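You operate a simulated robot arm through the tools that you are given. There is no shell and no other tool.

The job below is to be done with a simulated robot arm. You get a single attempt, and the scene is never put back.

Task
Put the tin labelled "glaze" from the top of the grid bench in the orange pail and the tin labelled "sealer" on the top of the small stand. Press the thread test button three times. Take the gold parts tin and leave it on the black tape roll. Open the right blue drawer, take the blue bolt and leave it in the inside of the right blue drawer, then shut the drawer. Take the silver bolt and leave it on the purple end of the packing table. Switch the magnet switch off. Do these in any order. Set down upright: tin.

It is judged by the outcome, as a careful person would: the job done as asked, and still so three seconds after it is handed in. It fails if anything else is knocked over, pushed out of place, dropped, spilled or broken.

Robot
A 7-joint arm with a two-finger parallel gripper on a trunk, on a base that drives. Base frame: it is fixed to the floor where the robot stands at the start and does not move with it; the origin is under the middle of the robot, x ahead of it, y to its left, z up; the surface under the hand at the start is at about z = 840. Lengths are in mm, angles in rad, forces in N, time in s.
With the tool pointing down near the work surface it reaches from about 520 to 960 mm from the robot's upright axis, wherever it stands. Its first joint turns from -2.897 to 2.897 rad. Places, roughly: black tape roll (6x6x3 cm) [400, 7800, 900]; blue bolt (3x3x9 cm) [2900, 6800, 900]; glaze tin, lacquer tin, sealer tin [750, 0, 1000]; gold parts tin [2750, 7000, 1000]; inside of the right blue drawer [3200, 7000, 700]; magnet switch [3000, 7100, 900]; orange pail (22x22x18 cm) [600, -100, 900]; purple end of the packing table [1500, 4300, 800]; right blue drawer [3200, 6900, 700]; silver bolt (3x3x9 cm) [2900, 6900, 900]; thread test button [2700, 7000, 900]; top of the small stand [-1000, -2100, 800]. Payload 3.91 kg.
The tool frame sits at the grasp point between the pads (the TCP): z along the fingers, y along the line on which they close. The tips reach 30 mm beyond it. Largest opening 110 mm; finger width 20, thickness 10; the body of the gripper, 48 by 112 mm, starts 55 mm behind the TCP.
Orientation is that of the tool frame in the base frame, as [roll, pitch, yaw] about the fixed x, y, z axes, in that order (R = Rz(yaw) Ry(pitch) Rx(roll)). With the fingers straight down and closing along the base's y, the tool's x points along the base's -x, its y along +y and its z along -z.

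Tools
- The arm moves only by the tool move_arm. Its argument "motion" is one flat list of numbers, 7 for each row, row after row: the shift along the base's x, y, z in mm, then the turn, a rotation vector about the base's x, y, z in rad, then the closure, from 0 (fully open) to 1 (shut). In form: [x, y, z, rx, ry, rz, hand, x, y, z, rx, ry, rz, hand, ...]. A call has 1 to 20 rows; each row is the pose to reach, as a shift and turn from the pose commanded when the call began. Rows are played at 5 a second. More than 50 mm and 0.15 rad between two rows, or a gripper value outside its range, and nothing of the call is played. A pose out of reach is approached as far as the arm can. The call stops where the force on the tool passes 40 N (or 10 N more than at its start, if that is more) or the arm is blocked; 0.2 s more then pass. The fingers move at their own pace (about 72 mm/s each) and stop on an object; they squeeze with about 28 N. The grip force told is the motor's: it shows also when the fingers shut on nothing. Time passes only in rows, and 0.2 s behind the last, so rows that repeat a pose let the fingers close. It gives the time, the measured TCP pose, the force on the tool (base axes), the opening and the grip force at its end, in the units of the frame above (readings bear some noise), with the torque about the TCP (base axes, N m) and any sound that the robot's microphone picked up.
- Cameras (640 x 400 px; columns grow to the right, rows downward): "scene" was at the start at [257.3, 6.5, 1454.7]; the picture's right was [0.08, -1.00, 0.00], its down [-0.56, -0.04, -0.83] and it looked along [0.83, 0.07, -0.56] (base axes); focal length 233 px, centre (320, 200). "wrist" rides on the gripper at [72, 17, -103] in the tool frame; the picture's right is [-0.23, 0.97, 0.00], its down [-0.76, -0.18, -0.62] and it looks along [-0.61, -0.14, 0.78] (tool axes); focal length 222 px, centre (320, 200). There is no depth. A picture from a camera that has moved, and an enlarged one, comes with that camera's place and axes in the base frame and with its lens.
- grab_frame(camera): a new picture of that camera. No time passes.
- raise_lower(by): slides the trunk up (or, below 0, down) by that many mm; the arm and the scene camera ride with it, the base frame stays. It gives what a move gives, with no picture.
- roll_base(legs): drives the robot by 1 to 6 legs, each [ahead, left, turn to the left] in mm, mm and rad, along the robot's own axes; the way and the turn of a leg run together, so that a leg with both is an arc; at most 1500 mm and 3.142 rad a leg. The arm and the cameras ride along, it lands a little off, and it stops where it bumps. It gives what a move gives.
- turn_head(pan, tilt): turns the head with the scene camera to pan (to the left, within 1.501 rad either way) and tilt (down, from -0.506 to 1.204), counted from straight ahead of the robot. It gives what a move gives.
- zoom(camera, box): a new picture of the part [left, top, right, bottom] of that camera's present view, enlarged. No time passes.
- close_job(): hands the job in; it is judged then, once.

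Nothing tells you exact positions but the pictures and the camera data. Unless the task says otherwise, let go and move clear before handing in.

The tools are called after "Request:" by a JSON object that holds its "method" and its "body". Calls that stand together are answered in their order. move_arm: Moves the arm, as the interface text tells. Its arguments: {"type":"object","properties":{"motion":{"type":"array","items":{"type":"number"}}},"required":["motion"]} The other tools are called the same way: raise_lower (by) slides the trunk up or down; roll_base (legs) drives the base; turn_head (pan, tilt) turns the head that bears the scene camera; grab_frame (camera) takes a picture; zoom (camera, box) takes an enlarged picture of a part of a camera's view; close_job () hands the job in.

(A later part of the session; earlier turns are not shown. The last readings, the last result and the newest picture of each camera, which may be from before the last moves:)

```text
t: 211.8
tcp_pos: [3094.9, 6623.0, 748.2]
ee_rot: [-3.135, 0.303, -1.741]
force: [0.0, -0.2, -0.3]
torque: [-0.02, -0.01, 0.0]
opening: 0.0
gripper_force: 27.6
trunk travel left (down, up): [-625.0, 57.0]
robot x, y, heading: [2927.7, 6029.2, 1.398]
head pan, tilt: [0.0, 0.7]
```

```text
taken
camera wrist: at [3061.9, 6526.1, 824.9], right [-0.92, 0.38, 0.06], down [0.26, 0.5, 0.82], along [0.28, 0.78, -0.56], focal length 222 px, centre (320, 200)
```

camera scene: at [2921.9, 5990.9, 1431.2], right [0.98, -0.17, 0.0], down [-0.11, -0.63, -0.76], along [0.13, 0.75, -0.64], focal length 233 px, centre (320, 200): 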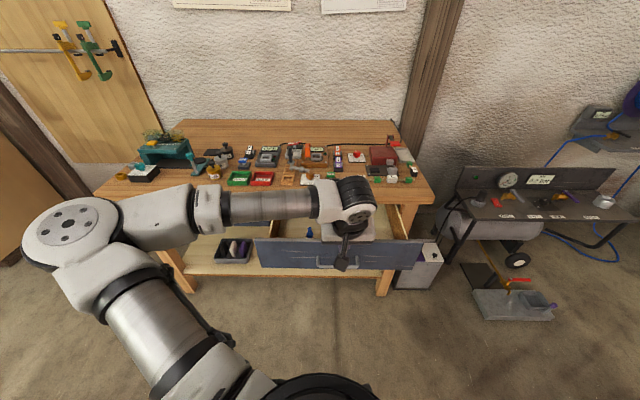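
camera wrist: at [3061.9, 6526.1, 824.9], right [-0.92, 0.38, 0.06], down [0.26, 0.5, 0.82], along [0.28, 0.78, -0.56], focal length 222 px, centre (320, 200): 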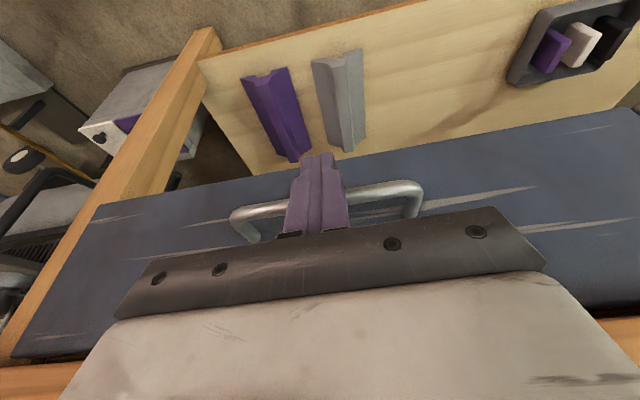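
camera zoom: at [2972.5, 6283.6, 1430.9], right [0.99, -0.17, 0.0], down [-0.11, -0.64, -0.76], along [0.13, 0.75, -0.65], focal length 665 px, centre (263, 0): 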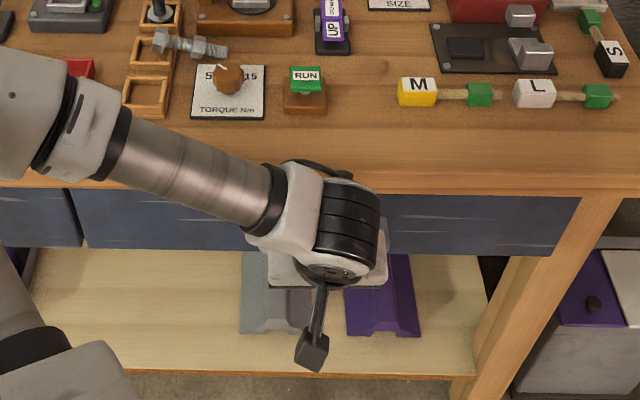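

The two drawer fronts now look level. I'll nudge a bit further to confirm it is fully home (watching the force).

Request:
{"method": "roll_base", "body": {"legs": [[12, 0, 0]]}}

Request:
{"method": "roll_base", "body": {"legs": [[8, 0, 0]]}}

Request:
{"method": "grab_frame", "body": {"camera": "wrist"}}

Request:
{"method": "zoom", "body": {"camera": "scene", "box": [180, 200, 400, 340]}}

```text
t: 212.6
tcp_pos: [3097.8, 6633.5, 748.1]
ee_rot: [-3.135, 0.307, -1.74]
force: [0.8, -0.2, -0.6]
torque: [0.01, 0.0, -0.01]
opening: 0.0
gripper_force: 28.2
trunk travel left (down, up): [-625.0, 57.0]
robot x, y, heading: [2932.8, 6044.4, 1.397]
head pan, tilt: [0.0, 0.7]
```

```text
t: 213.3
tcp_pos: [3098.9, 6635.0, 748.4]
ee_rot: [-3.135, 0.299, -1.743]
force: [-8.3, -35.0, -7.9]
torque: [-0.75, -0.1, -0.13]
opening: 0.0
gripper_force: 27.8
trunk travel left (down, up): [-625.0, 57.0]
robot x, y, heading: [2931.2, 6050.3, 1.399]
head pan, tilt: [0.0, 0.7]
```

```text
taken
camera wrist: at [3064.9, 6540.4, 825.6], right [-0.92, 0.38, 0.06], down [0.26, 0.51, 0.82], along [0.28, 0.77, -0.57], focal length 222 px, centre (320, 200)
```

wrist: 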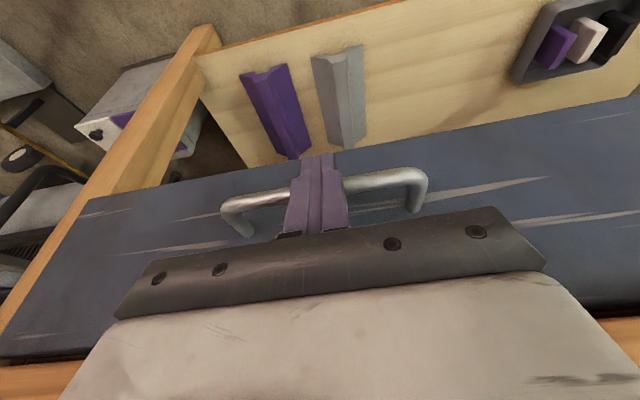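

```text
2.86 times, centred on (290, 270) of scene
camera zoom: at [2975.3, 6299.9, 1431.3], right [0.98, -0.17, 0.0], down [-0.11, -0.63, -0.77], along [0.13, 0.75, -0.64], focal length 665 px, centre (406, 0)
```

zoom: 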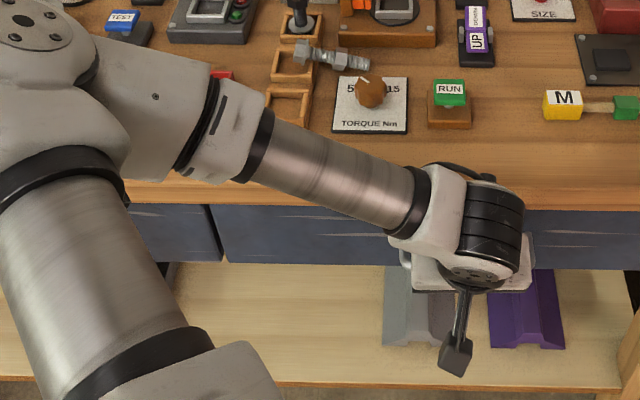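

Firm stop felt (35 N): the drawer is fully shut. I'll back off and raise the arm.

Request:
{"method": "roll_base", "body": {"legs": [[-120, 0, 0]]}}

Request:
{"method": "move_arm", "body": {"motion": [0, 0, 45, 0, 0, 0, 1, 0, 0, 90, 0, 0, 0, 1, 0, 0, 135, 0, 0, 0, 1, 0, 0, 180, -0.1, 0.018, 0, 1, 0, 0, 225, -0.2, 0.036, 0, 1, 0, 0, 270, -0.2951, 0.054, 0, 1, 0, 0, 310, -0.2951, 0.054, 0, 1, 0, 0, 350, -0.2951, 0.054, 0, 1, 0, 0, 350, -0.2951, 0.054, 0, 1]}}

Request:
{"method": "grab_frame", "body": {"camera": "scene"}}

```text
t: 214.5
tcp_pos: [3077.8, 6515.5, 748.2]
ee_rot: [-3.133, 0.296, -1.743]
force: [0.5, 0.5, 0.6]
torque: [-0.01, -0.01, 0.01]
opening: 0.1
gripper_force: 27.9
trunk travel left (down, up): [-625.0, 57.0]
robot x, y, heading: [2915.0, 5929.7, 1.399]
head pan, tilt: [0.0, 0.7]
```

```text
t: 216.5
tcp_pos: [3078.6, 6519.4, 1097.5]
ee_rot: [-3.136, -0.004, -1.746]
force: [0.1, 0.8, 0.1]
torque: [0.01, 0.0, 0.01]
opening: 0.0
gripper_force: 28.1
trunk travel left (down, up): [-625.0, 57.0]
robot x, y, heading: [2908.7, 5926.4, 1.396]
head pan, tilt: [0.0, 0.7]
```

```text
taken
camera scene: at [2954.9, 6180.3, 1431.2], right [0.98, -0.17, 0.0], down [-0.11, -0.63, -0.76], along [0.13, 0.75, -0.64], focal length 233 px, centre (320, 200)
```

scene: 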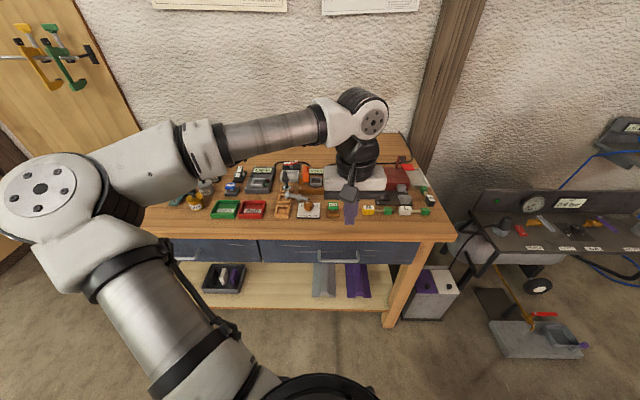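

The drawer is shut with the blue bolt inside. Next is the gold PARTS tin; I'll move left 350 mm and forward 150 mm to bring it into reach.

Request:
{"method": "roll_base", "body": {"legs": [[0, 350, 0], [150, 0, 0]]}}

Request:
{"method": "grab_frame", "body": {"camera": "scene"}}

Request:
{"method": "grab_frame", "body": {"camera": "wrist"}}

```text
t: 220.7
tcp_pos: [2774.8, 6727.9, 1096.9]
ee_rot: [-3.137, -0.004, -1.748]
force: [-0.3, 0.6, 0.1]
torque: [-0.04, 0.04, 0.0]
opening: 0.2
gripper_force: 28.1
trunk travel left (down, up): [-625.0, 57.0]
robot x, y, heading: [2606.0, 6138.9, 1.387]
head pan, tilt: [0.0, 0.7]
```

```text
taken
camera scene: at [2649.3, 6390.4, 1431.0], right [0.98, -0.18, 0.0], down [-0.12, -0.63, -0.76], along [0.14, 0.75, -0.64], focal length 233 px, centre (320, 200)
```

scene: 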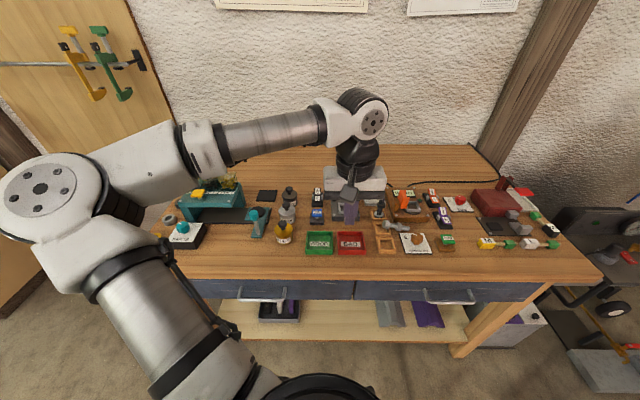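

```text
taken
camera wrist: at [2747.1, 6659.3, 1200.2], right [-0.92, 0.4, -0.01], down [0.31, 0.72, 0.62], along [0.25, 0.57, -0.78], focal length 222 px, centre (320, 200)
```

wrist: 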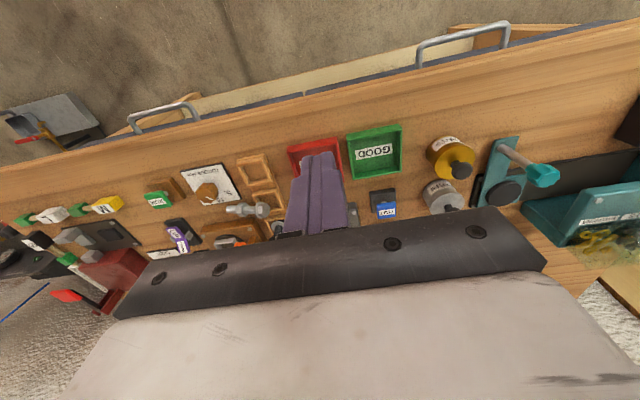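

I'll zoom on the gold tin from both cameras to judge its shape and the clearances around it.

Request:
{"method": "zoom", "body": {"camera": "scene", "box": [220, 170, 330, 260]}}

Request:
{"method": "zoom", "body": {"camera": "wrist", "box": [400, 110, 570, 230]}}

```text
4.44 times, centred on (275, 215) of scene
camera zoom: at [2649.3, 6390.4, 1431.0], right [0.98, -0.18, 0.0], down [-0.12, -0.63, -0.76], along [0.14, 0.75, -0.64], focal length 1035 px, centre (520, 133)
```

zoom: 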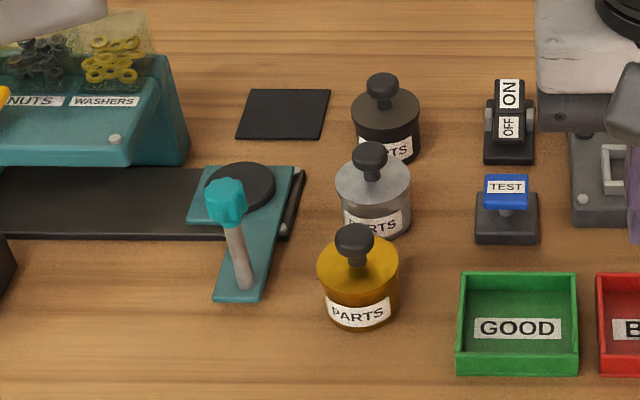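

```text
3.33 times, centred on (485, 170) of wrist
camera zoom: at [2747.1, 6659.3, 1200.2], right [-0.92, 0.4, -0.01], down [0.31, 0.72, 0.62], along [0.25, 0.57, -0.78], focal length 740 px, centre (-230, 300)
```

zoom: 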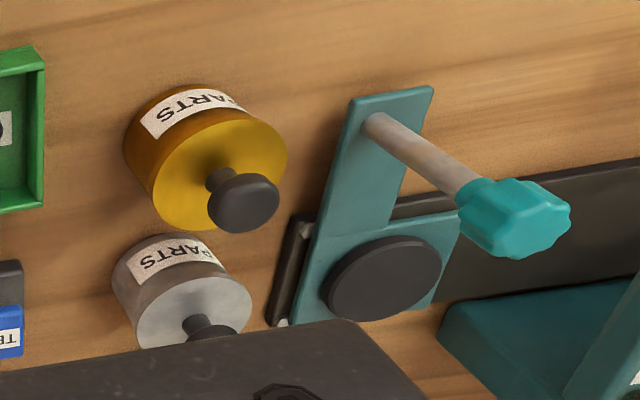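

The gold tin's lid centre is at about (2627, 6888, 906), 56 mm wide; the teal lever knob is close on its left, so I'll grip front-to-back. I'll turn the hand a quarter turn while moving above it.

Request:
{"method": "move_arm", "body": {"motion": [-12, 13, 0, 0, 0, 0.14, 0.7, -24, 26, 0, 0, 0, 0.28, 0.4, -37, 40, -5, 0, 0, 0.42, 0.35, -50, 53, -10, 0, 0, 0.56, 0.35, -62, 66, -15, 0, 0, 0.7, 0.35, -74, 79, -20, 0, 0, 0.84, 0.35, -86, 92, -25, 0, 0, 0.98, 0.35, -98, 105, -30, 0, 0, 1.12, 0.35, -111, 118, -35, 0, 0, 1.26, 0.35, -123, 131, -40, 0, 0, 1.4, 0.35, -136, 145, -45, 0, 0, 1.54, 0.35, -148, 158, -50, 0, 0, 1.57, 0.35, -148, 158, -50, 0, 0, 1.57, 0.35]}}

Request:
{"method": "grab_frame", "body": {"camera": "wrist"}}

Request:
{"method": "zoom", "body": {"camera": "scene", "box": [200, 150, 360, 260]}}

```text
t: 223.5
tcp_pos: [2627.8, 6886.3, 1047.5]
ee_rot: [-3.137, -0.004, -0.177]
force: [-0.3, -0.1, -0.4]
torque: [0.01, 0.02, 0.0]
opening: 71.6
gripper_force: 0.1
trunk travel left (down, up): [-625.0, 57.0]
robot x, y, heading: [2604.1, 6145.0, 1.386]
head pan, tilt: [0.0, 0.7]
```

```text
taken
camera wrist: at [2698.0, 6855.3, 1151.1], right [-0.4, -0.92, -0.01], down [-0.72, 0.31, 0.62], along [-0.57, 0.25, -0.78], focal length 222 px, centre (320, 200)
```

wrist: 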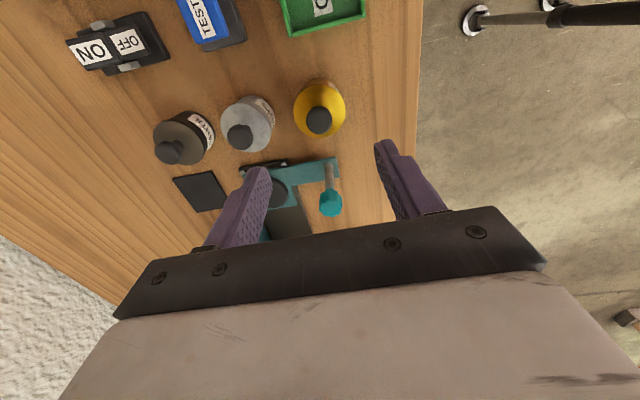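

```text
3.64 times, centred on (280, 205) of scene
camera zoom: at [2649.2, 6389.3, 1431.2], right [0.98, -0.18, 0.0], down [-0.12, -0.63, -0.77], along [0.14, 0.75, -0.64], focal length 847 px, centre (466, 182)
```

zoom: 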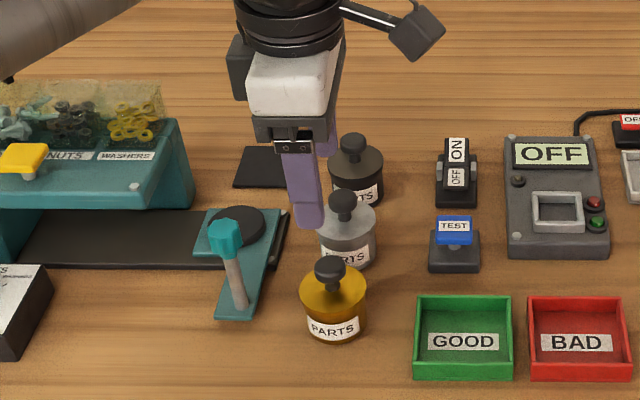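

Aligned within 3 mm. I'll descend around the tin, stopping to check just above.

Request:
{"method": "move_arm", "body": {"motion": [1, 0, -35, 0, 0, 0, 0.35, 2, 0, -70, 0, 0, 0, 0.35, 2, 0, -95, 0, 0, 0, 0.35, 2, 0, -95, 0, 0, 0, 0.35]}}

Request:
{"method": "grab_frame", "body": {"camera": "wrist"}}

Request:
{"method": "zoom", "body": {"camera": "scene", "box": [200, 170, 360, 270]}}

```text
t: 224.5
tcp_pos: [2632.7, 6885.5, 951.1]
ee_rot: [-3.135, -0.005, -0.179]
force: [0.3, -0.8, -0.6]
torque: [0.01, -0.01, 0.0]
opening: 71.5
gripper_force: 0.1
trunk travel left (down, up): [-625.0, 57.0]
robot x, y, heading: [2606.9, 6138.6, 1.392]
head pan, tilt: [0.0, 0.7]
```

```text
taken
camera wrist: at [2701.3, 6854.2, 1053.9], right [-0.4, -0.92, -0.01], down [-0.72, 0.31, 0.62], along [-0.57, 0.25, -0.78], focal length 222 px, centre (320, 200)
```

wrist: 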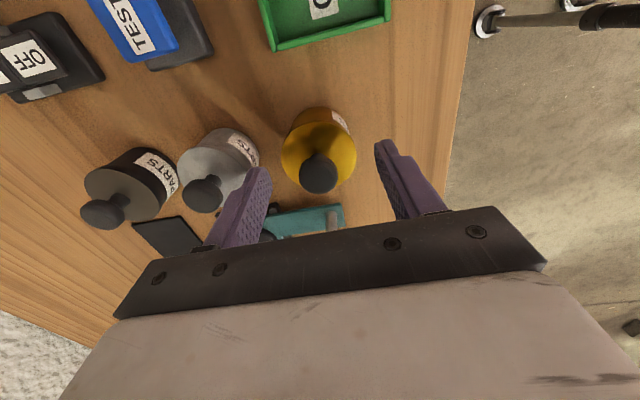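

```text
4.00 times, centred on (280, 220) of scene
camera zoom: at [2649.2, 6389.3, 1431.2], right [0.98, -0.18, 0.0], down [-0.12, -0.63, -0.77], along [0.14, 0.75, -0.64], focal length 931 px, centre (480, 120)
```

zoom: 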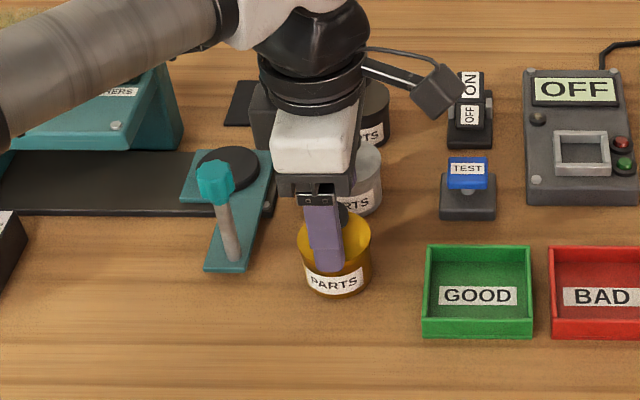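

Centred over the tin; the rear finger has a narrow but sufficient gap to the grey tin. I'll go down slowly to z≈902 and grip.

Request:
{"method": "move_arm", "body": {"motion": [1, 0, -15, 0, 0, 0, 0.35, 1, 0, -28, 0, 0, 0, 0.35, 1, 0, -40, 0, 0, 0, 0.35, 1, 0, -49, 0, 0, 0, 0.35, 1, 0, -49, 0, 0, 0, 0.35]}}

Request:
{"method": "grab_frame", "body": {"camera": "wrist"}}

Request:
{"method": "zoom", "body": {"camera": "scene", "box": [200, 170, 360, 270]}}

```text
t: 225.7
tcp_pos: [2631.3, 6884.7, 902.2]
ee_rot: [-3.135, -0.003, -0.18]
force: [0.5, 0.0, 0.4]
torque: [0.01, -0.05, 0.02]
opening: 71.4
gripper_force: 0.1
trunk travel left (down, up): [-625.0, 57.0]
robot x, y, heading: [2606.2, 6140.8, 1.389]
head pan, tilt: [0.0, 0.7]
```

```text
taken
camera wrist: at [2700.3, 6853.5, 1007.1], right [-0.4, -0.92, -0.01], down [-0.72, 0.31, 0.62], along [-0.57, 0.25, -0.78], focal length 222 px, centre (320, 200)
```

wrist: 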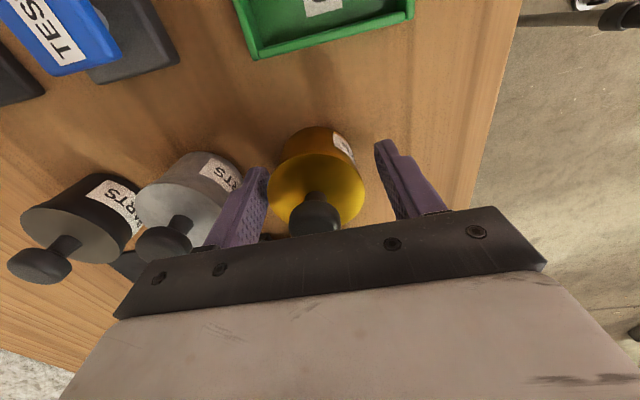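

```text
4.00 times, centred on (280, 220) of scene
camera zoom: at [2649.1, 6389.4, 1431.2], right [0.98, -0.18, 0.0], down [-0.12, -0.63, -0.76], along [0.14, 0.75, -0.64], focal length 931 px, centre (480, 120)
```

zoom: 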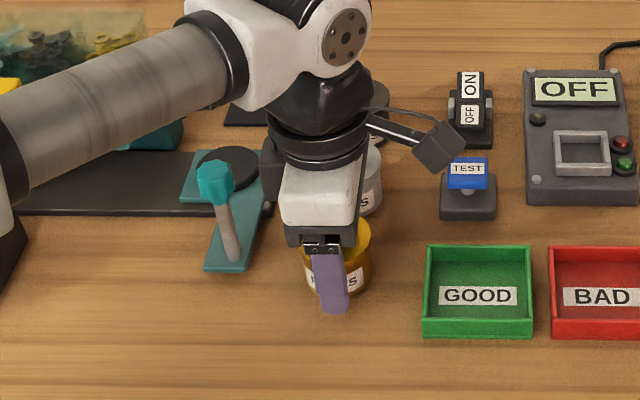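

Fingers are on both sides of the gold tin without touching its neighbour. I'll close and test-lift.

Request:
{"method": "move_arm", "body": {"motion": [0, 0, 0, 0, 0, 0, 0.45, 0, 0, 0, 0, 0, 0, 0.6, 0, 0, 0, 0, 0, 0, 1, 0, 0, 0, 0, 0, 0, 1, 0, 0, 0, 0, 0, 0, 1]}}

Request:
{"method": "move_arm", "body": {"motion": [0, 0, 3, 0, 0, 0, 1, 0, 0, 8, 0, 0, 0, 1, 0, 0, 15, 0, 0, 0, 1, 0, 0, 25, 0, 0, 0, 1, 0, 0, 25, 0, 0, 0, 1]}}

Request:
{"method": "grab_frame", "body": {"camera": "wrist"}}

```text
t: 226.9
tcp_pos: [2631.3, 6884.6, 904.0]
ee_rot: [-3.137, -0.004, -0.181]
force: [-0.3, 1.5, 0.4]
torque: [0.01, 0.0, 0.01]
opening: 54.3
gripper_force: 28.3
trunk travel left (down, up): [-625.0, 57.0]
robot x, y, heading: [2602.9, 6139.8, 1.393]
head pan, tilt: [0.0, 0.7]
heard: snap
```

```text
t: 228.1
tcp_pos: [2630.7, 6884.5, 927.4]
ee_rot: [-3.136, -0.005, -0.181]
force: [-0.4, -0.2, 0.6]
torque: [-0.02, -0.02, -0.01]
opening: 54.1
gripper_force: 28.0
trunk travel left (down, up): [-625.0, 57.0]
robot x, y, heading: [2604.0, 6137.7, 1.389]
head pan, tilt: [0.0, 0.7]
```

```text
taken
camera wrist: at [2700.0, 6853.6, 1032.0], right [-0.4, -0.92, -0.01], down [-0.72, 0.31, 0.62], along [-0.57, 0.25, -0.78], focal length 222 px, centre (320, 200)
```

wrist: 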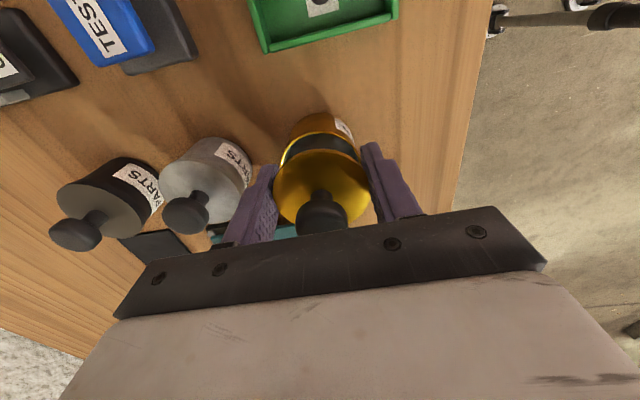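

A snap was heard and it looks like the lid has come up separately from the tin's body. I'll zoom in to see exactly.

Request:
{"method": "zoom", "body": {"camera": "wrist", "box": [220, 90, 420, 250]}}

Request:
{"method": "zoom", "body": {"camera": "scene", "box": [240, 190, 330, 260]}}

```text
2.50 times, centred on (320, 170) of wrist
camera zoom: at [2700.0, 6853.6, 1032.0], right [-0.4, -0.92, -0.01], down [-0.72, 0.31, 0.62], along [-0.57, 0.25, -0.78], focal length 555 px, centre (320, 275)
```

zoom: 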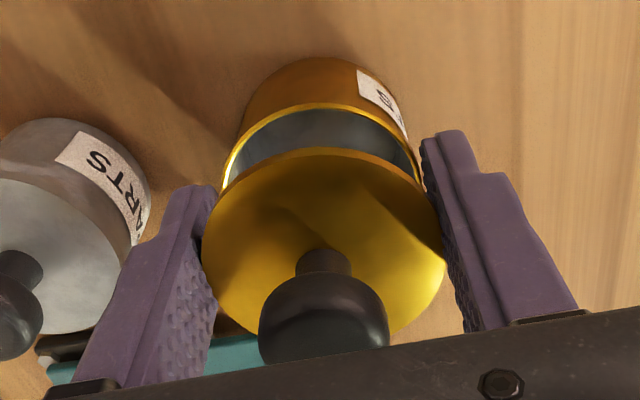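

```text
5.71 times, centred on (285, 225) of scene
camera zoom: at [2649.1, 6389.5, 1431.2], right [0.98, -0.18, 0.0], down [-0.12, -0.63, -0.76], along [0.14, 0.75, -0.64], focal length 1331 px, centre (520, 57)
```

zoom: 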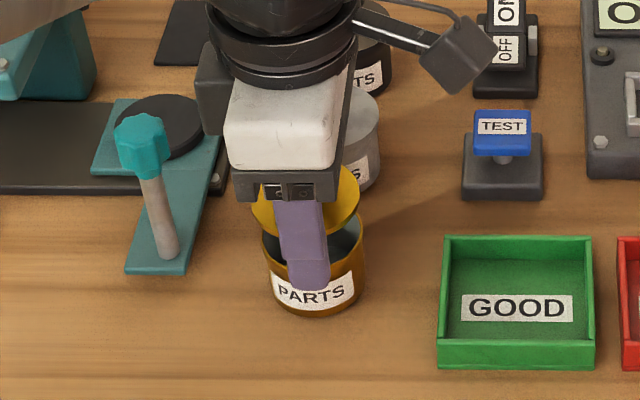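

The lid (54 mm) came off in the fingers while the open body stayed on the bench, so side-gripping catches only the lid rim. I'll set the lid back on the body, release, and rethink the grip.

Request:
{"method": "move_arm", "body": {"motion": [0, 0, -10, 0, 0, 0, 1, 0, 0, -18, 0, 0, 0, 1, 0, 0, -22, 0, 0, 0, 1, 0, 0, -22, 0, 0, 0, 1]}}

Request:
{"method": "zoom", "body": {"camera": "wrist", "box": [220, 90, 420, 250]}}

```text
t: 229.1
tcp_pos: [2631.5, 6884.2, 905.8]
ee_rot: [-3.136, -0.005, -0.181]
force: [-0.2, 0.1, -0.1]
torque: [-0.01, 0.03, 0.04]
opening: 54.1
gripper_force: 28.1
trunk travel left (down, up): [-625.0, 57.0]
robot x, y, heading: [2607.3, 6138.7, 1.391]
head pan, tilt: [0.0, 0.7]
```

```text
2.50 times, centred on (320, 170) of wrist
camera zoom: at [2701.2, 6853.8, 1009.6], right [-0.4, -0.92, -0.01], down [-0.72, 0.31, 0.62], along [-0.57, 0.25, -0.78], focal length 555 px, centre (320, 275)
```

zoom: 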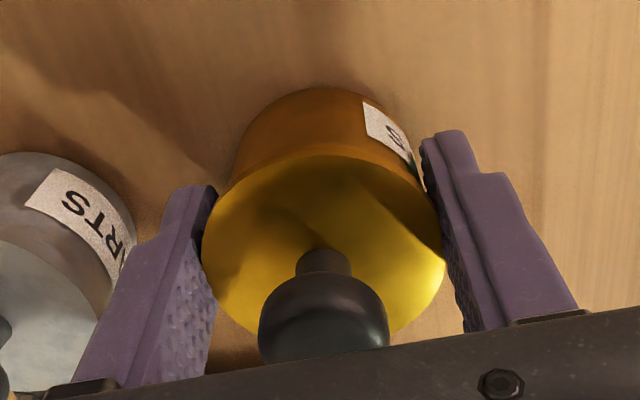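

The lid is almost seated. I'll lower the last 2 mm, open the fingers, and check.

Request:
{"method": "move_arm", "body": {"motion": [0, 0, -1.5, 0, 0, 0, 1, 0, 0, -2.5, 0, 0, 0, 1, 0, 0, -2.5, 0, 0, 0, 1]}}

Request:
{"method": "move_arm", "body": {"motion": [0, 0, 0, 0, 0, 0, 0.45, 0, 0, 0, 0, 0, 0, 0.36, 0, 0, 0, 0, 0, 0, 0.36]}}

Request:
{"method": "zoom", "body": {"camera": "wrist", "box": [220, 90, 420, 250]}}

```text
t: 229.9
tcp_pos: [2631.7, 6885.3, 903.6]
ee_rot: [-3.135, -0.002, -0.179]
force: [-1.3, -0.6, 3.1]
torque: [0.01, -0.02, 0.01]
opening: 54.2
gripper_force: 27.8
trunk travel left (down, up): [-625.0, 57.0]
robot x, y, heading: [2602.5, 6139.3, 1.388]
head pan, tilt: [0.0, 0.7]
```

```text
t: 230.7
tcp_pos: [2632.5, 6884.2, 903.7]
ee_rot: [-3.136, -0.006, -0.178]
force: [0.5, 0.2, 0.2]
torque: [-0.03, 0.01, 0.01]
opening: 70.4
gripper_force: 0.0
trunk travel left (down, up): [-625.0, 57.0]
robot x, y, heading: [2602.7, 6138.2, 1.396]
head pan, tilt: [0.0, 0.7]
heard: snap
```

```text
2.50 times, centred on (320, 170) of wrist
camera zoom: at [2700.9, 6854.2, 1006.9], right [-0.4, -0.92, -0.01], down [-0.72, 0.31, 0.62], along [-0.57, 0.25, -0.78], focal length 555 px, centre (320, 275)
```

zoom: 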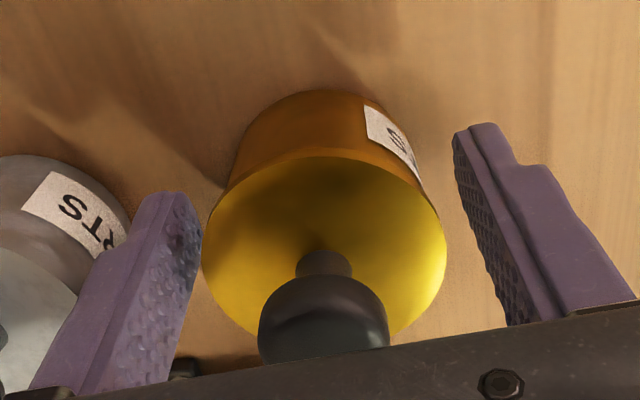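

On release the lid snapped back on: the lid unlatches whenever it is gripped. So I'll carry the tin in two parts: first lift the lid by its knob and set it on the clear bench strip in front, then grip the body itself.

Request:
{"method": "move_arm", "body": {"motion": [0, 1, 15, 0, 0, 0, 0.36, 0, 2, 30, 0, 0, 0, 0.36, 0, 2, 38, 0, 0, 0, 0.4, 0, 2, 38, 0, 0, 0, 0.4]}}

Request:
{"method": "grab_frame", "body": {"camera": "wrist"}}

Request:
{"method": "zoom", "body": {"camera": "scene", "box": [240, 190, 330, 260]}}

```text
t: 231.7
tcp_pos: [2630.7, 6887.1, 942.9]
ee_rot: [-3.137, -0.003, -0.179]
force: [-0.3, 0.6, -0.3]
torque: [-0.02, -0.02, -0.02]
opening: 66.0
gripper_force: 0.0
trunk travel left (down, up): [-625.0, 57.0]
robot x, y, heading: [2606.0, 6137.3, 1.388]
head pan, tilt: [0.0, 0.7]
```

```text
taken
camera wrist: at [2700.8, 6855.6, 1046.0], right [-0.4, -0.92, -0.01], down [-0.72, 0.31, 0.62], along [-0.57, 0.25, -0.78], focal length 222 px, centre (320, 200)
```

wrist: 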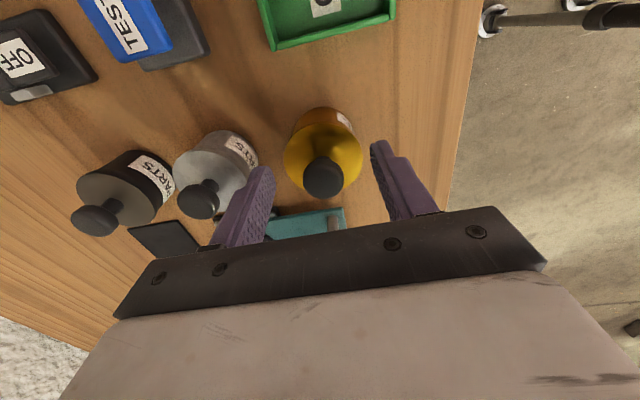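

```text
5.71 times, centred on (285, 225) of scene
camera zoom: at [2649.1, 6389.4, 1431.2], right [0.98, -0.18, 0.0], down [-0.12, -0.63, -0.76], along [0.14, 0.75, -0.64], focal length 1331 px, centre (520, 57)
```

zoom: 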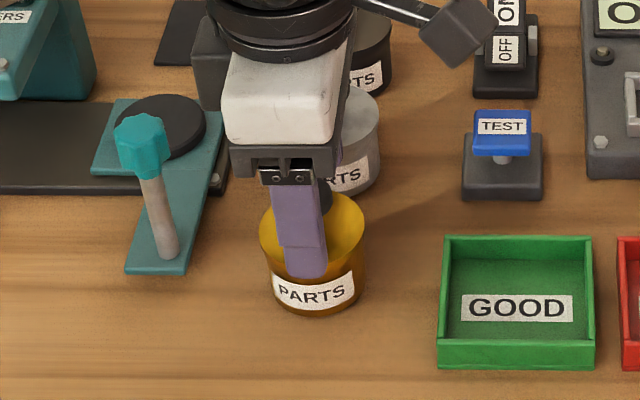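

Above the knob now. I'll close on the knob and lift the lid gently.

Request:
{"method": "move_arm", "body": {"motion": [0, 0, 0, 0, 0, 0, 0.6, 0, 0, 0, 0, 0, 0, 0.8, 0, 0, 0, 0, 0, 0, 1, 0, 0, 0, 0, 0, 0, 1, 0, 0, 0, 0, 0, 0, 1]}}

Request:
{"method": "move_arm", "body": {"motion": [0, 0, 2, 0, 0, 0, 1, 0, 0, 6, 0, 0, 0, 1, 0, 0, 12, 0, 0, 0, 1, 0, 0, 12, 0, 0, 0, 1]}}

Request:
{"method": "zoom", "body": {"camera": "scene", "box": [240, 190, 330, 260]}}

Request:
{"method": "zoom", "body": {"camera": "wrist", "box": [220, 90, 420, 250]}}

```text
t: 232.9
tcp_pos: [2631.6, 6886.4, 942.4]
ee_rot: [-3.136, -0.003, -0.179]
force: [0.1, 0.1, -0.2]
torque: [0.0, 0.0, 0.0]
opening: 22.0
gripper_force: 27.8
trunk travel left (down, up): [-625.0, 57.0]
robot x, y, heading: [2607.0, 6136.1, 1.392]
head pan, tilt: [0.0, 0.7]
heard: snap
```

```text
t: 233.9
tcp_pos: [2631.3, 6887.8, 953.3]
ee_rot: [-3.136, -0.005, -0.179]
force: [0.8, 0.0, -0.8]
torque: [0.02, -0.02, 0.01]
opening: 22.3
gripper_force: 28.0
trunk travel left (down, up): [-625.0, 57.0]
robot x, y, heading: [2603.0, 6141.0, 1.392]
head pan, tilt: [0.0, 0.7]
```

```text
5.71 times, centred on (285, 225) of scene
camera zoom: at [2649.1, 6389.4, 1431.2], right [0.98, -0.18, 0.0], down [-0.12, -0.63, -0.76], along [0.14, 0.75, -0.64], focal length 1331 px, centre (520, 57)
```

zoom: 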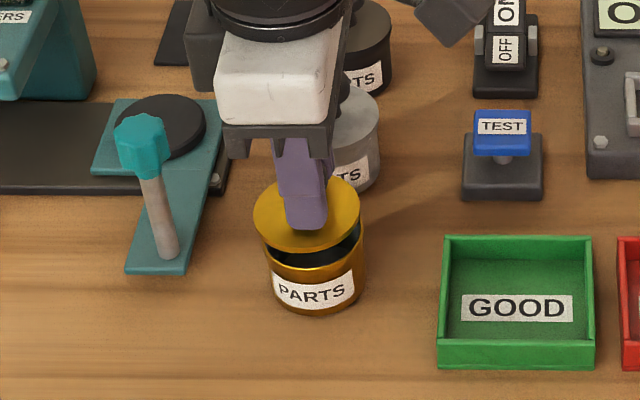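

```text
2.50 times, centred on (320, 170) of wrist
camera zoom: at [2699.4, 6856.6, 1057.5], right [-0.4, -0.92, -0.01], down [-0.72, 0.31, 0.62], along [-0.57, 0.25, -0.78], focal length 555 px, centre (320, 275)
```

zoom: 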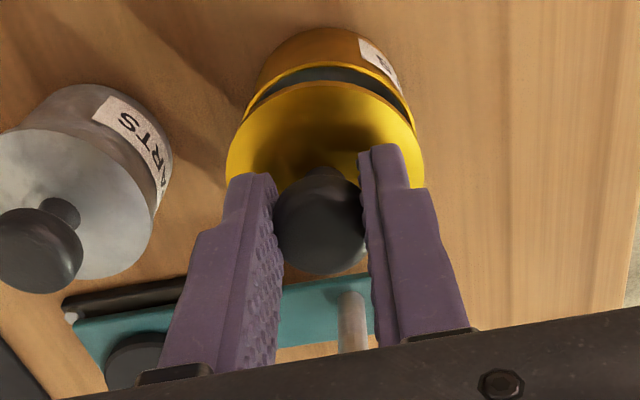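

Any grip on the knob or lid releases the lid, so I'll take the lid along first: lift it clear, retract, and carry it to the tape-roll bench, then come back for the body.

Request:
{"method": "move_arm", "body": {"motion": [0, 0, 20, 0, 0, 0, 1, 0, 0, 55, 0, 0, 0, 1, 0, 0, 95, 0, 0, 0, 1, 0, 0, 135, 0, 0, 0, 1, -3, -20, 165, 0, 0, 0, 1, -8, -60, 185, 0, 0, 0, 1, -14, -100, 195, 0, 0, 0, 1, -20, -140, 200, 0, 0, 0, 1, -26, -180, 200, 0, 0, 0, 1, -32, -220, 200, 0, 0, 0, 1, -32, -220, 200, 0, 0, 0, 1]}}

Request:
{"method": "grab_frame", "body": {"camera": "scene"}}

Request:
{"method": "grab_frame", "body": {"camera": "wrist"}}

```text
t: 236.3
tcp_pos: [2599.4, 6666.0, 1149.5]
ee_rot: [-3.137, -0.003, -0.18]
force: [0.1, -0.6, -0.3]
torque: [0.01, -0.01, -0.01]
opening: 22.4
gripper_force: 28.3
trunk travel left (down, up): [-625.0, 57.0]
robot x, y, heading: [2605.6, 6139.7, 1.391]
head pan, tilt: [0.0, 0.7]
```

```text
taken
camera scene: at [2649.2, 6389.7, 1431.1], right [0.98, -0.18, 0.0], down [-0.12, -0.63, -0.76], along [0.14, 0.75, -0.64], focal length 233 px, centre (320, 200)
```

scene: 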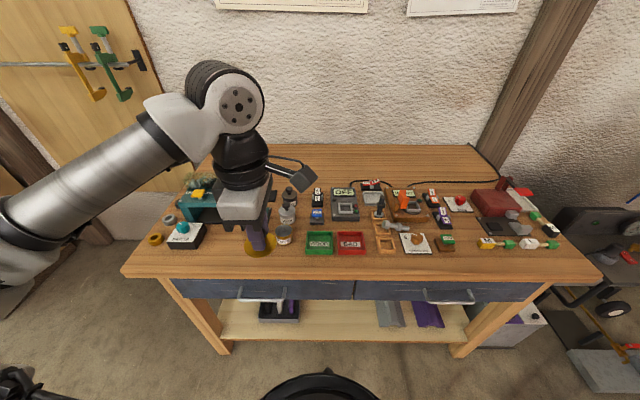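

```text
taken
camera wrist: at [2667.6, 6634.4, 1252.4], right [-0.4, -0.92, -0.01], down [-0.72, 0.31, 0.62], along [-0.57, 0.25, -0.78], focal length 222 px, centre (320, 200)
```

wrist: 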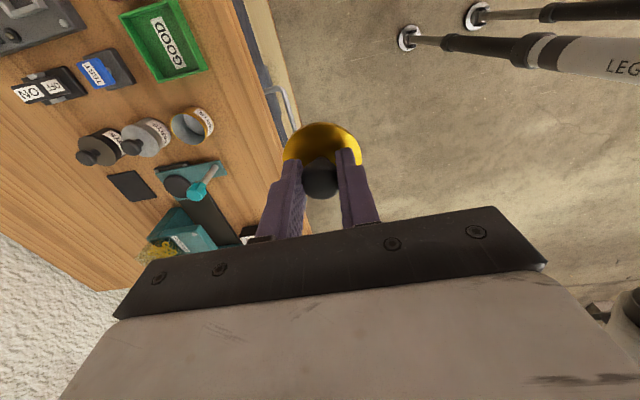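

The lid is held by its knob; the open body stays in place on the bench. I'll back off and look left toward the tape-roll bench before driving.

Request:
{"method": "roll_base", "body": {"legs": [[-300, 0, 0]]}}

Request:
{"method": "turn_head", "body": {"pan": 1.0, "tilt": 0.4}}

Request:
{"method": "grab_frame", "body": {"camera": "scene"}}

```text
t: 238.3
tcp_pos: [2542.9, 6378.6, 1148.3]
ee_rot: [-3.137, -0.004, -0.174]
force: [-0.1, -1.8, 0.2]
torque: [0.03, -0.05, 0.0]
opening: 22.4
gripper_force: 28.0
trunk travel left (down, up): [-625.0, 57.0]
robot x, y, heading: [2551.6, 5851.1, 1.396]
head pan, tilt: [0.0, 0.7]
```

```text
t: 239.6
tcp_pos: [2544.7, 6379.6, 1149.2]
ee_rot: [-3.137, -0.005, -0.175]
force: [0.2, 0.4, -1.4]
torque: [-0.02, -0.02, -0.03]
opening: 22.0
gripper_force: 28.1
trunk travel left (down, up): [-625.0, 57.0]
robot x, y, heading: [2552.4, 5856.2, 1.396]
head pan, tilt: [1.0, 0.4]
```

```text
taken
camera scene: at [2513.5, 6083.2, 1458.0], right [0.68, 0.73, 0.0], down [0.29, -0.26, -0.92], along [-0.68, 0.63, -0.39], focal length 233 px, centre (320, 200)
```

scene: 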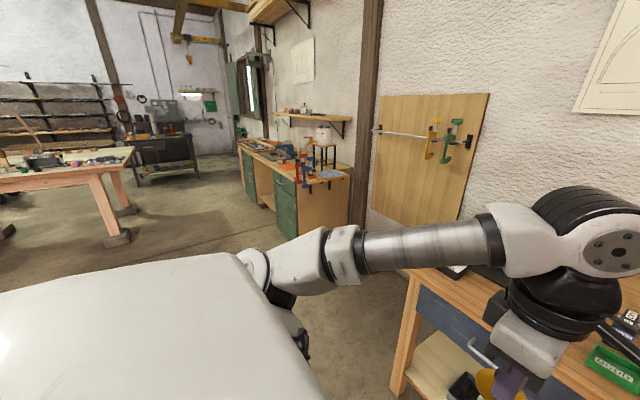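

I can see the green cabinet bench along the same wall. Zooming in to find the black tape roll.

Request:
{"method": "zoom", "body": {"camera": "scene", "box": [230, 100, 370, 220]}}

```text
3.33 times, centred on (300, 160) of scene
camera zoom: at [2513.5, 6083.2, 1458.0], right [0.68, 0.73, 0.0], down [0.29, -0.26, -0.92], along [-0.68, 0.63, -0.39], focal length 776 px, centre (387, 333)
```

zoom: 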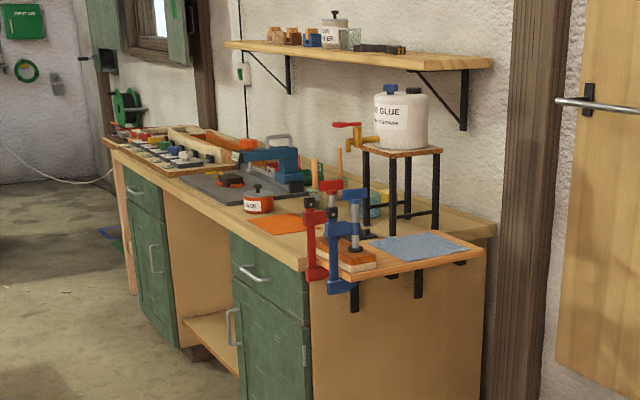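

The green bench's front edge lies at about n≈7230 (parallel to this one), and the floor between is clear. I'll strafe left along the benches to stand opposite the tape roll, then look.

Request:
{"method": "roll_base", "body": {"legs": [[0, 1250, 0], [0, 1200, 0]]}}

Request:
{"method": "turn_head", "body": {"pan": 0.0, "tilt": 0.45}}

Request:
{"method": "grab_frame", "body": {"camera": "scene"}}

```text
t: 258.3
tcp_pos: [216.2, 6851.0, 1147.7]
ee_rot: [-3.138, -0.002, -0.216]
force: [-0.9, -0.2, 0.5]
torque: [-0.03, 0.01, -0.01]
opening: 23.2
gripper_force: 28.1
trunk travel left (down, up): [-625.0, 57.0]
robot x, y, heading: [202.2, 6326.6, 1.353]
head pan, tilt: [1.0, 0.4]
```

```text
t: 259.6
tcp_pos: [214.7, 6851.3, 1148.9]
ee_rot: [-3.139, -0.003, -0.216]
force: [0.9, -0.6, 0.0]
torque: [0.01, 0.01, 0.04]
opening: 23.4
gripper_force: 28.1
trunk travel left (down, up): [-625.0, 57.0]
robot x, y, heading: [200.8, 6322.9, 1.348]
head pan, tilt: [0.0, 0.45]
```

```text
taken
camera scene: at [256.7, 6580.5, 1453.4], right [0.98, -0.22, 0.0], down [-0.09, -0.42, -0.9], along [0.19, 0.88, -0.44], focal length 233 px, centre (320, 200)
```

scene: 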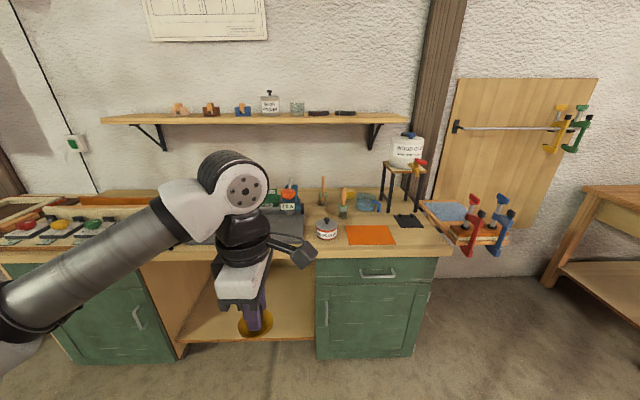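

Request:
{"method": "zoom", "body": {"camera": "scene", "box": [260, 140, 460, 270]}}

Request:
{"method": "zoom", "body": {"camera": "scene", "box": [0, 150, 260, 290]}}

Request:
{"method": "zoom", "body": {"camera": "scene", "box": [150, 70, 420, 180]}}

```text
3.08 times, centred on (360, 205) of scene
camera zoom: at [256.7, 6580.5, 1453.4], right [0.98, -0.22, 0.0], down [-0.09, -0.42, -0.9], along [0.19, 0.88, -0.44], focal length 716 px, centre (197, 185)
```

zoom: 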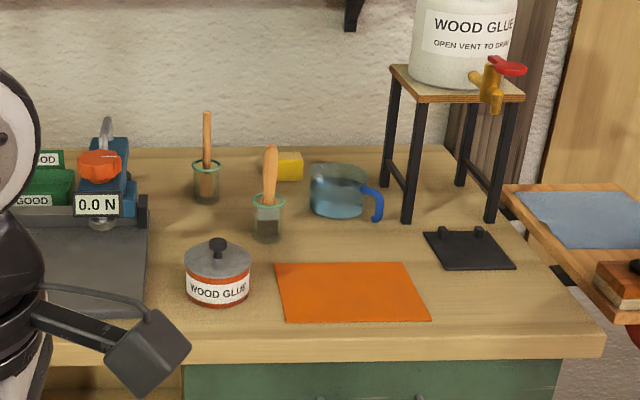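

```text
2.46 times, centred on (130, 220) of scene
camera zoom: at [256.7, 6580.5, 1453.4], right [0.98, -0.22, 0.0], down [-0.09, -0.42, -0.9], along [0.19, 0.88, -0.44], focal length 573 px, centre (788, 151)
```

zoom: 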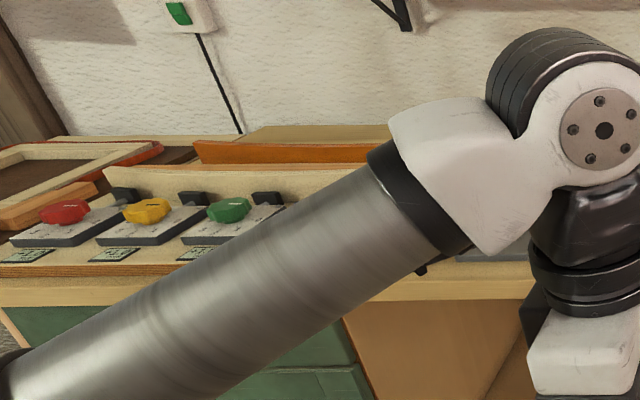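

```text
2.37 times, centred on (285, 125) of scene
camera zoom: at [256.7, 6580.5, 1453.4], right [0.98, -0.22, 0.0], down [-0.09, -0.42, -0.9], along [0.19, 0.88, -0.44], focal length 552 px, centre (403, 378)
```

zoom: 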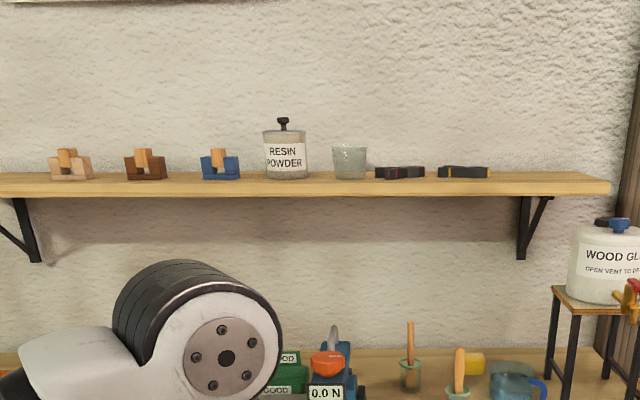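

The tape roll isn't visible yet; it may be hidden behind the arm or the force gauge. I'll drive closer and look from the wrist camera as well.

Request:
{"method": "roll_base", "body": {"legs": [[0, 0, 0.035], [450, 0, 0]]}}

Request:
{"method": "turn_head", "body": {"pan": 0.0, "tilt": 0.6}}

Request:
{"method": "grab_frame", "body": {"camera": "scene"}}

Request:
{"method": "grab_frame", "body": {"camera": "wrist"}}

```text
t: 262.7
tcp_pos: [283.0, 7289.7, 1147.7]
ee_rot: [-3.136, -0.003, -0.187]
force: [-0.3, 0.0, -0.6]
torque: [-0.06, -0.04, 0.02]
opening: 23.4
gripper_force: 27.8
trunk travel left (down, up): [-625.0, 57.0]
robot x, y, heading: [283.2, 6760.9, 1.383]
head pan, tilt: [0.0, 0.45]
```

```text
t: 263.4
tcp_pos: [280.6, 7289.0, 1149.1]
ee_rot: [-3.136, -0.004, -0.187]
force: [0.7, -0.2, -0.1]
torque: [-0.02, 0.02, 0.0]
opening: 23.4
gripper_force: 28.7
trunk travel left (down, up): [-625.0, 57.0]
robot x, y, heading: [282.1, 6761.1, 1.385]
head pan, tilt: [0.0, 0.6]
```

```text
taken
camera scene: at [330.2, 7015.6, 1439.9], right [0.98, -0.19, 0.0], down [-0.11, -0.55, -0.83], along [0.15, 0.81, -0.56], focal length 233 px, centre (320, 200)
```

scene: 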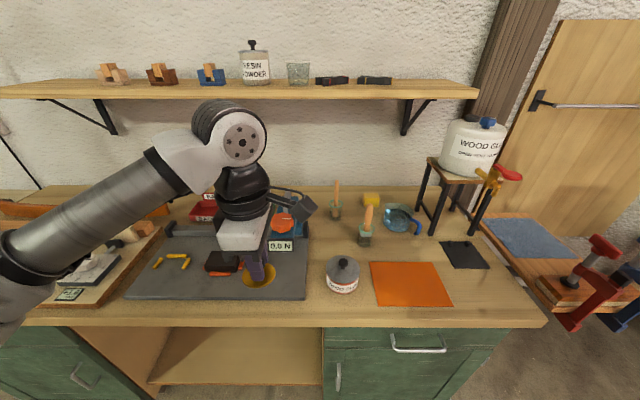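

```text
taken
camera wrist: at [349.7, 7257.3, 1252.5], right [-0.4, -0.91, -0.01], down [-0.72, 0.31, 0.62], along [-0.57, 0.26, -0.78], focal length 222 px, centre (320, 200)
```

wrist: 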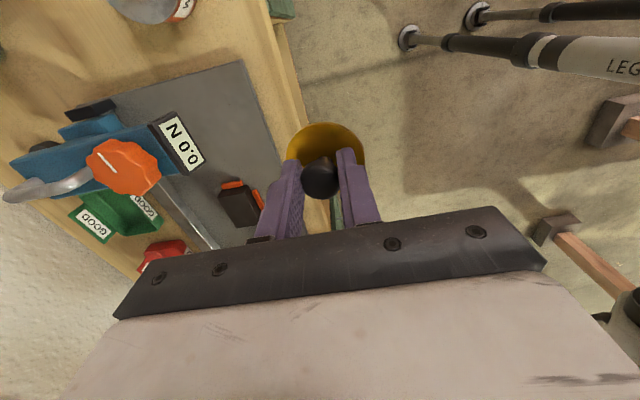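

Let me zoom in behind the blue force gauge, where the roll should be.

Request:
{"method": "zoom", "body": {"camera": "wrist", "box": [0, 60, 200, 200]}}

Request:
{"method": "zoom", "body": {"camera": "scene", "box": [240, 170, 400, 270]}}

```text
2.86 times, centred on (100, 130) of wrist
camera zoom: at [349.7, 7257.3, 1252.5], right [-0.4, -0.91, -0.01], down [-0.72, 0.31, 0.62], along [-0.57, 0.26, -0.78], focal length 635 px, centre (949, 400)
```

zoom: 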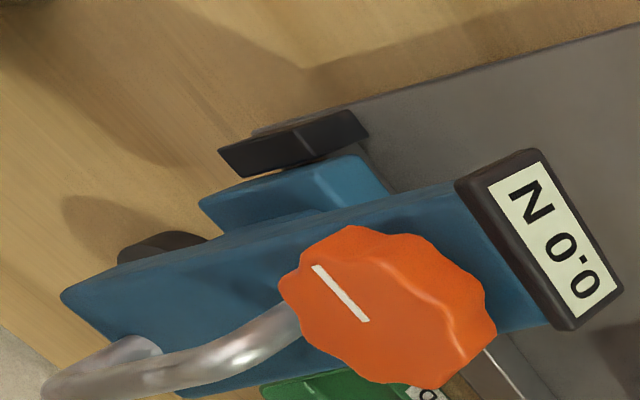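

```text
4.00 times, centred on (320, 220) of scene
camera zoom: at [330.2, 7015.6, 1439.9], right [0.98, -0.19, 0.0], down [-0.11, -0.55, -0.83], along [0.15, 0.81, -0.56], focal length 931 px, centre (320, 120)
```

zoom: 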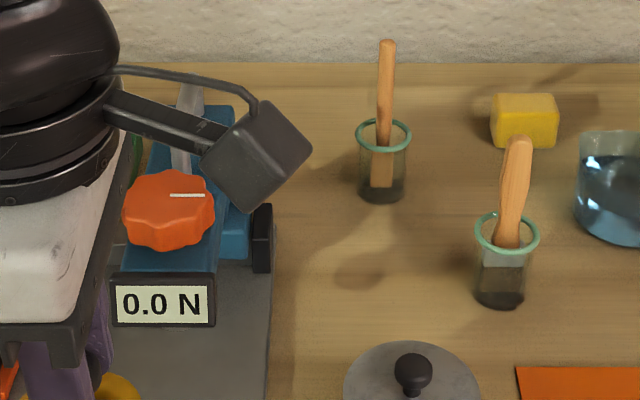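

I spot a dark round object behind the gauge near the wall at about (389, 7771) — the black tape roll. First I'll carry the lid to a clear patch of bench at about (470, 7580) and look from there.

Request:
{"method": "move_arm", "body": {"motion": [45, 8, 0, 0, 0, 0, 1, 90, 16, 0, 0, 0, 0, 1, 135, 24, 0, 0, 0, 0, 1, 180, 32, 0, 0, 0, 0, 1, 189, 78, 0, 0, 0, 0, 1, 189, 124, 0, 0, 0, 0, 1, 189, 170, 0, 0, 0, 0, 1, 189, 215, 0, 0, 0, 0, 1, 189, 260, 0, 0, 0, 0, 1, 189, 290, 0, 0, 0, 0, 1, 189, 290, 0, 0, 0, 0, 1]}}

Request:
{"method": "grab_frame", "body": {"camera": "wrist"}}

Request:
{"method": "grab_frame", "body": {"camera": "scene"}}

```text
t: 265.8
tcp_pos: [465.5, 7578.8, 1148.6]
ee_rot: [-3.135, -0.003, -0.187]
force: [-0.3, -0.7, 0.1]
torque: [0.02, -0.04, 0.01]
opening: 23.6
gripper_force: 27.7
trunk travel left (down, up): [-625.0, 57.0]
robot x, y, heading: [284.2, 6762.4, 1.379]
head pan, tilt: [0.0, 0.6]
```

```text
taken
camera wrist: at [535.1, 7548.1, 1252.1], right [-0.4, -0.91, -0.01], down [-0.72, 0.31, 0.62], along [-0.57, 0.26, -0.78], focal length 222 px, centre (320, 200)
```

wrist: 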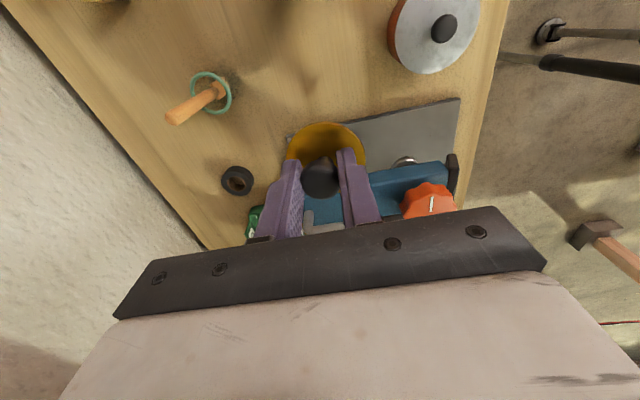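

```text
taken
camera scene: at [330.0, 7015.5, 1439.9], right [0.98, -0.19, 0.0], down [-0.11, -0.55, -0.83], along [0.15, 0.81, -0.56], focal length 233 px, centre (320, 200)
```

scene: 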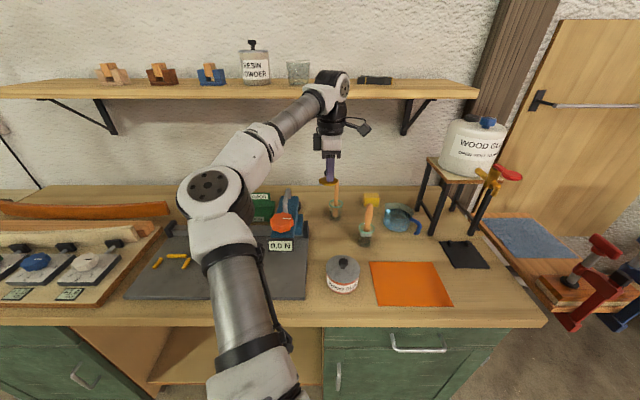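

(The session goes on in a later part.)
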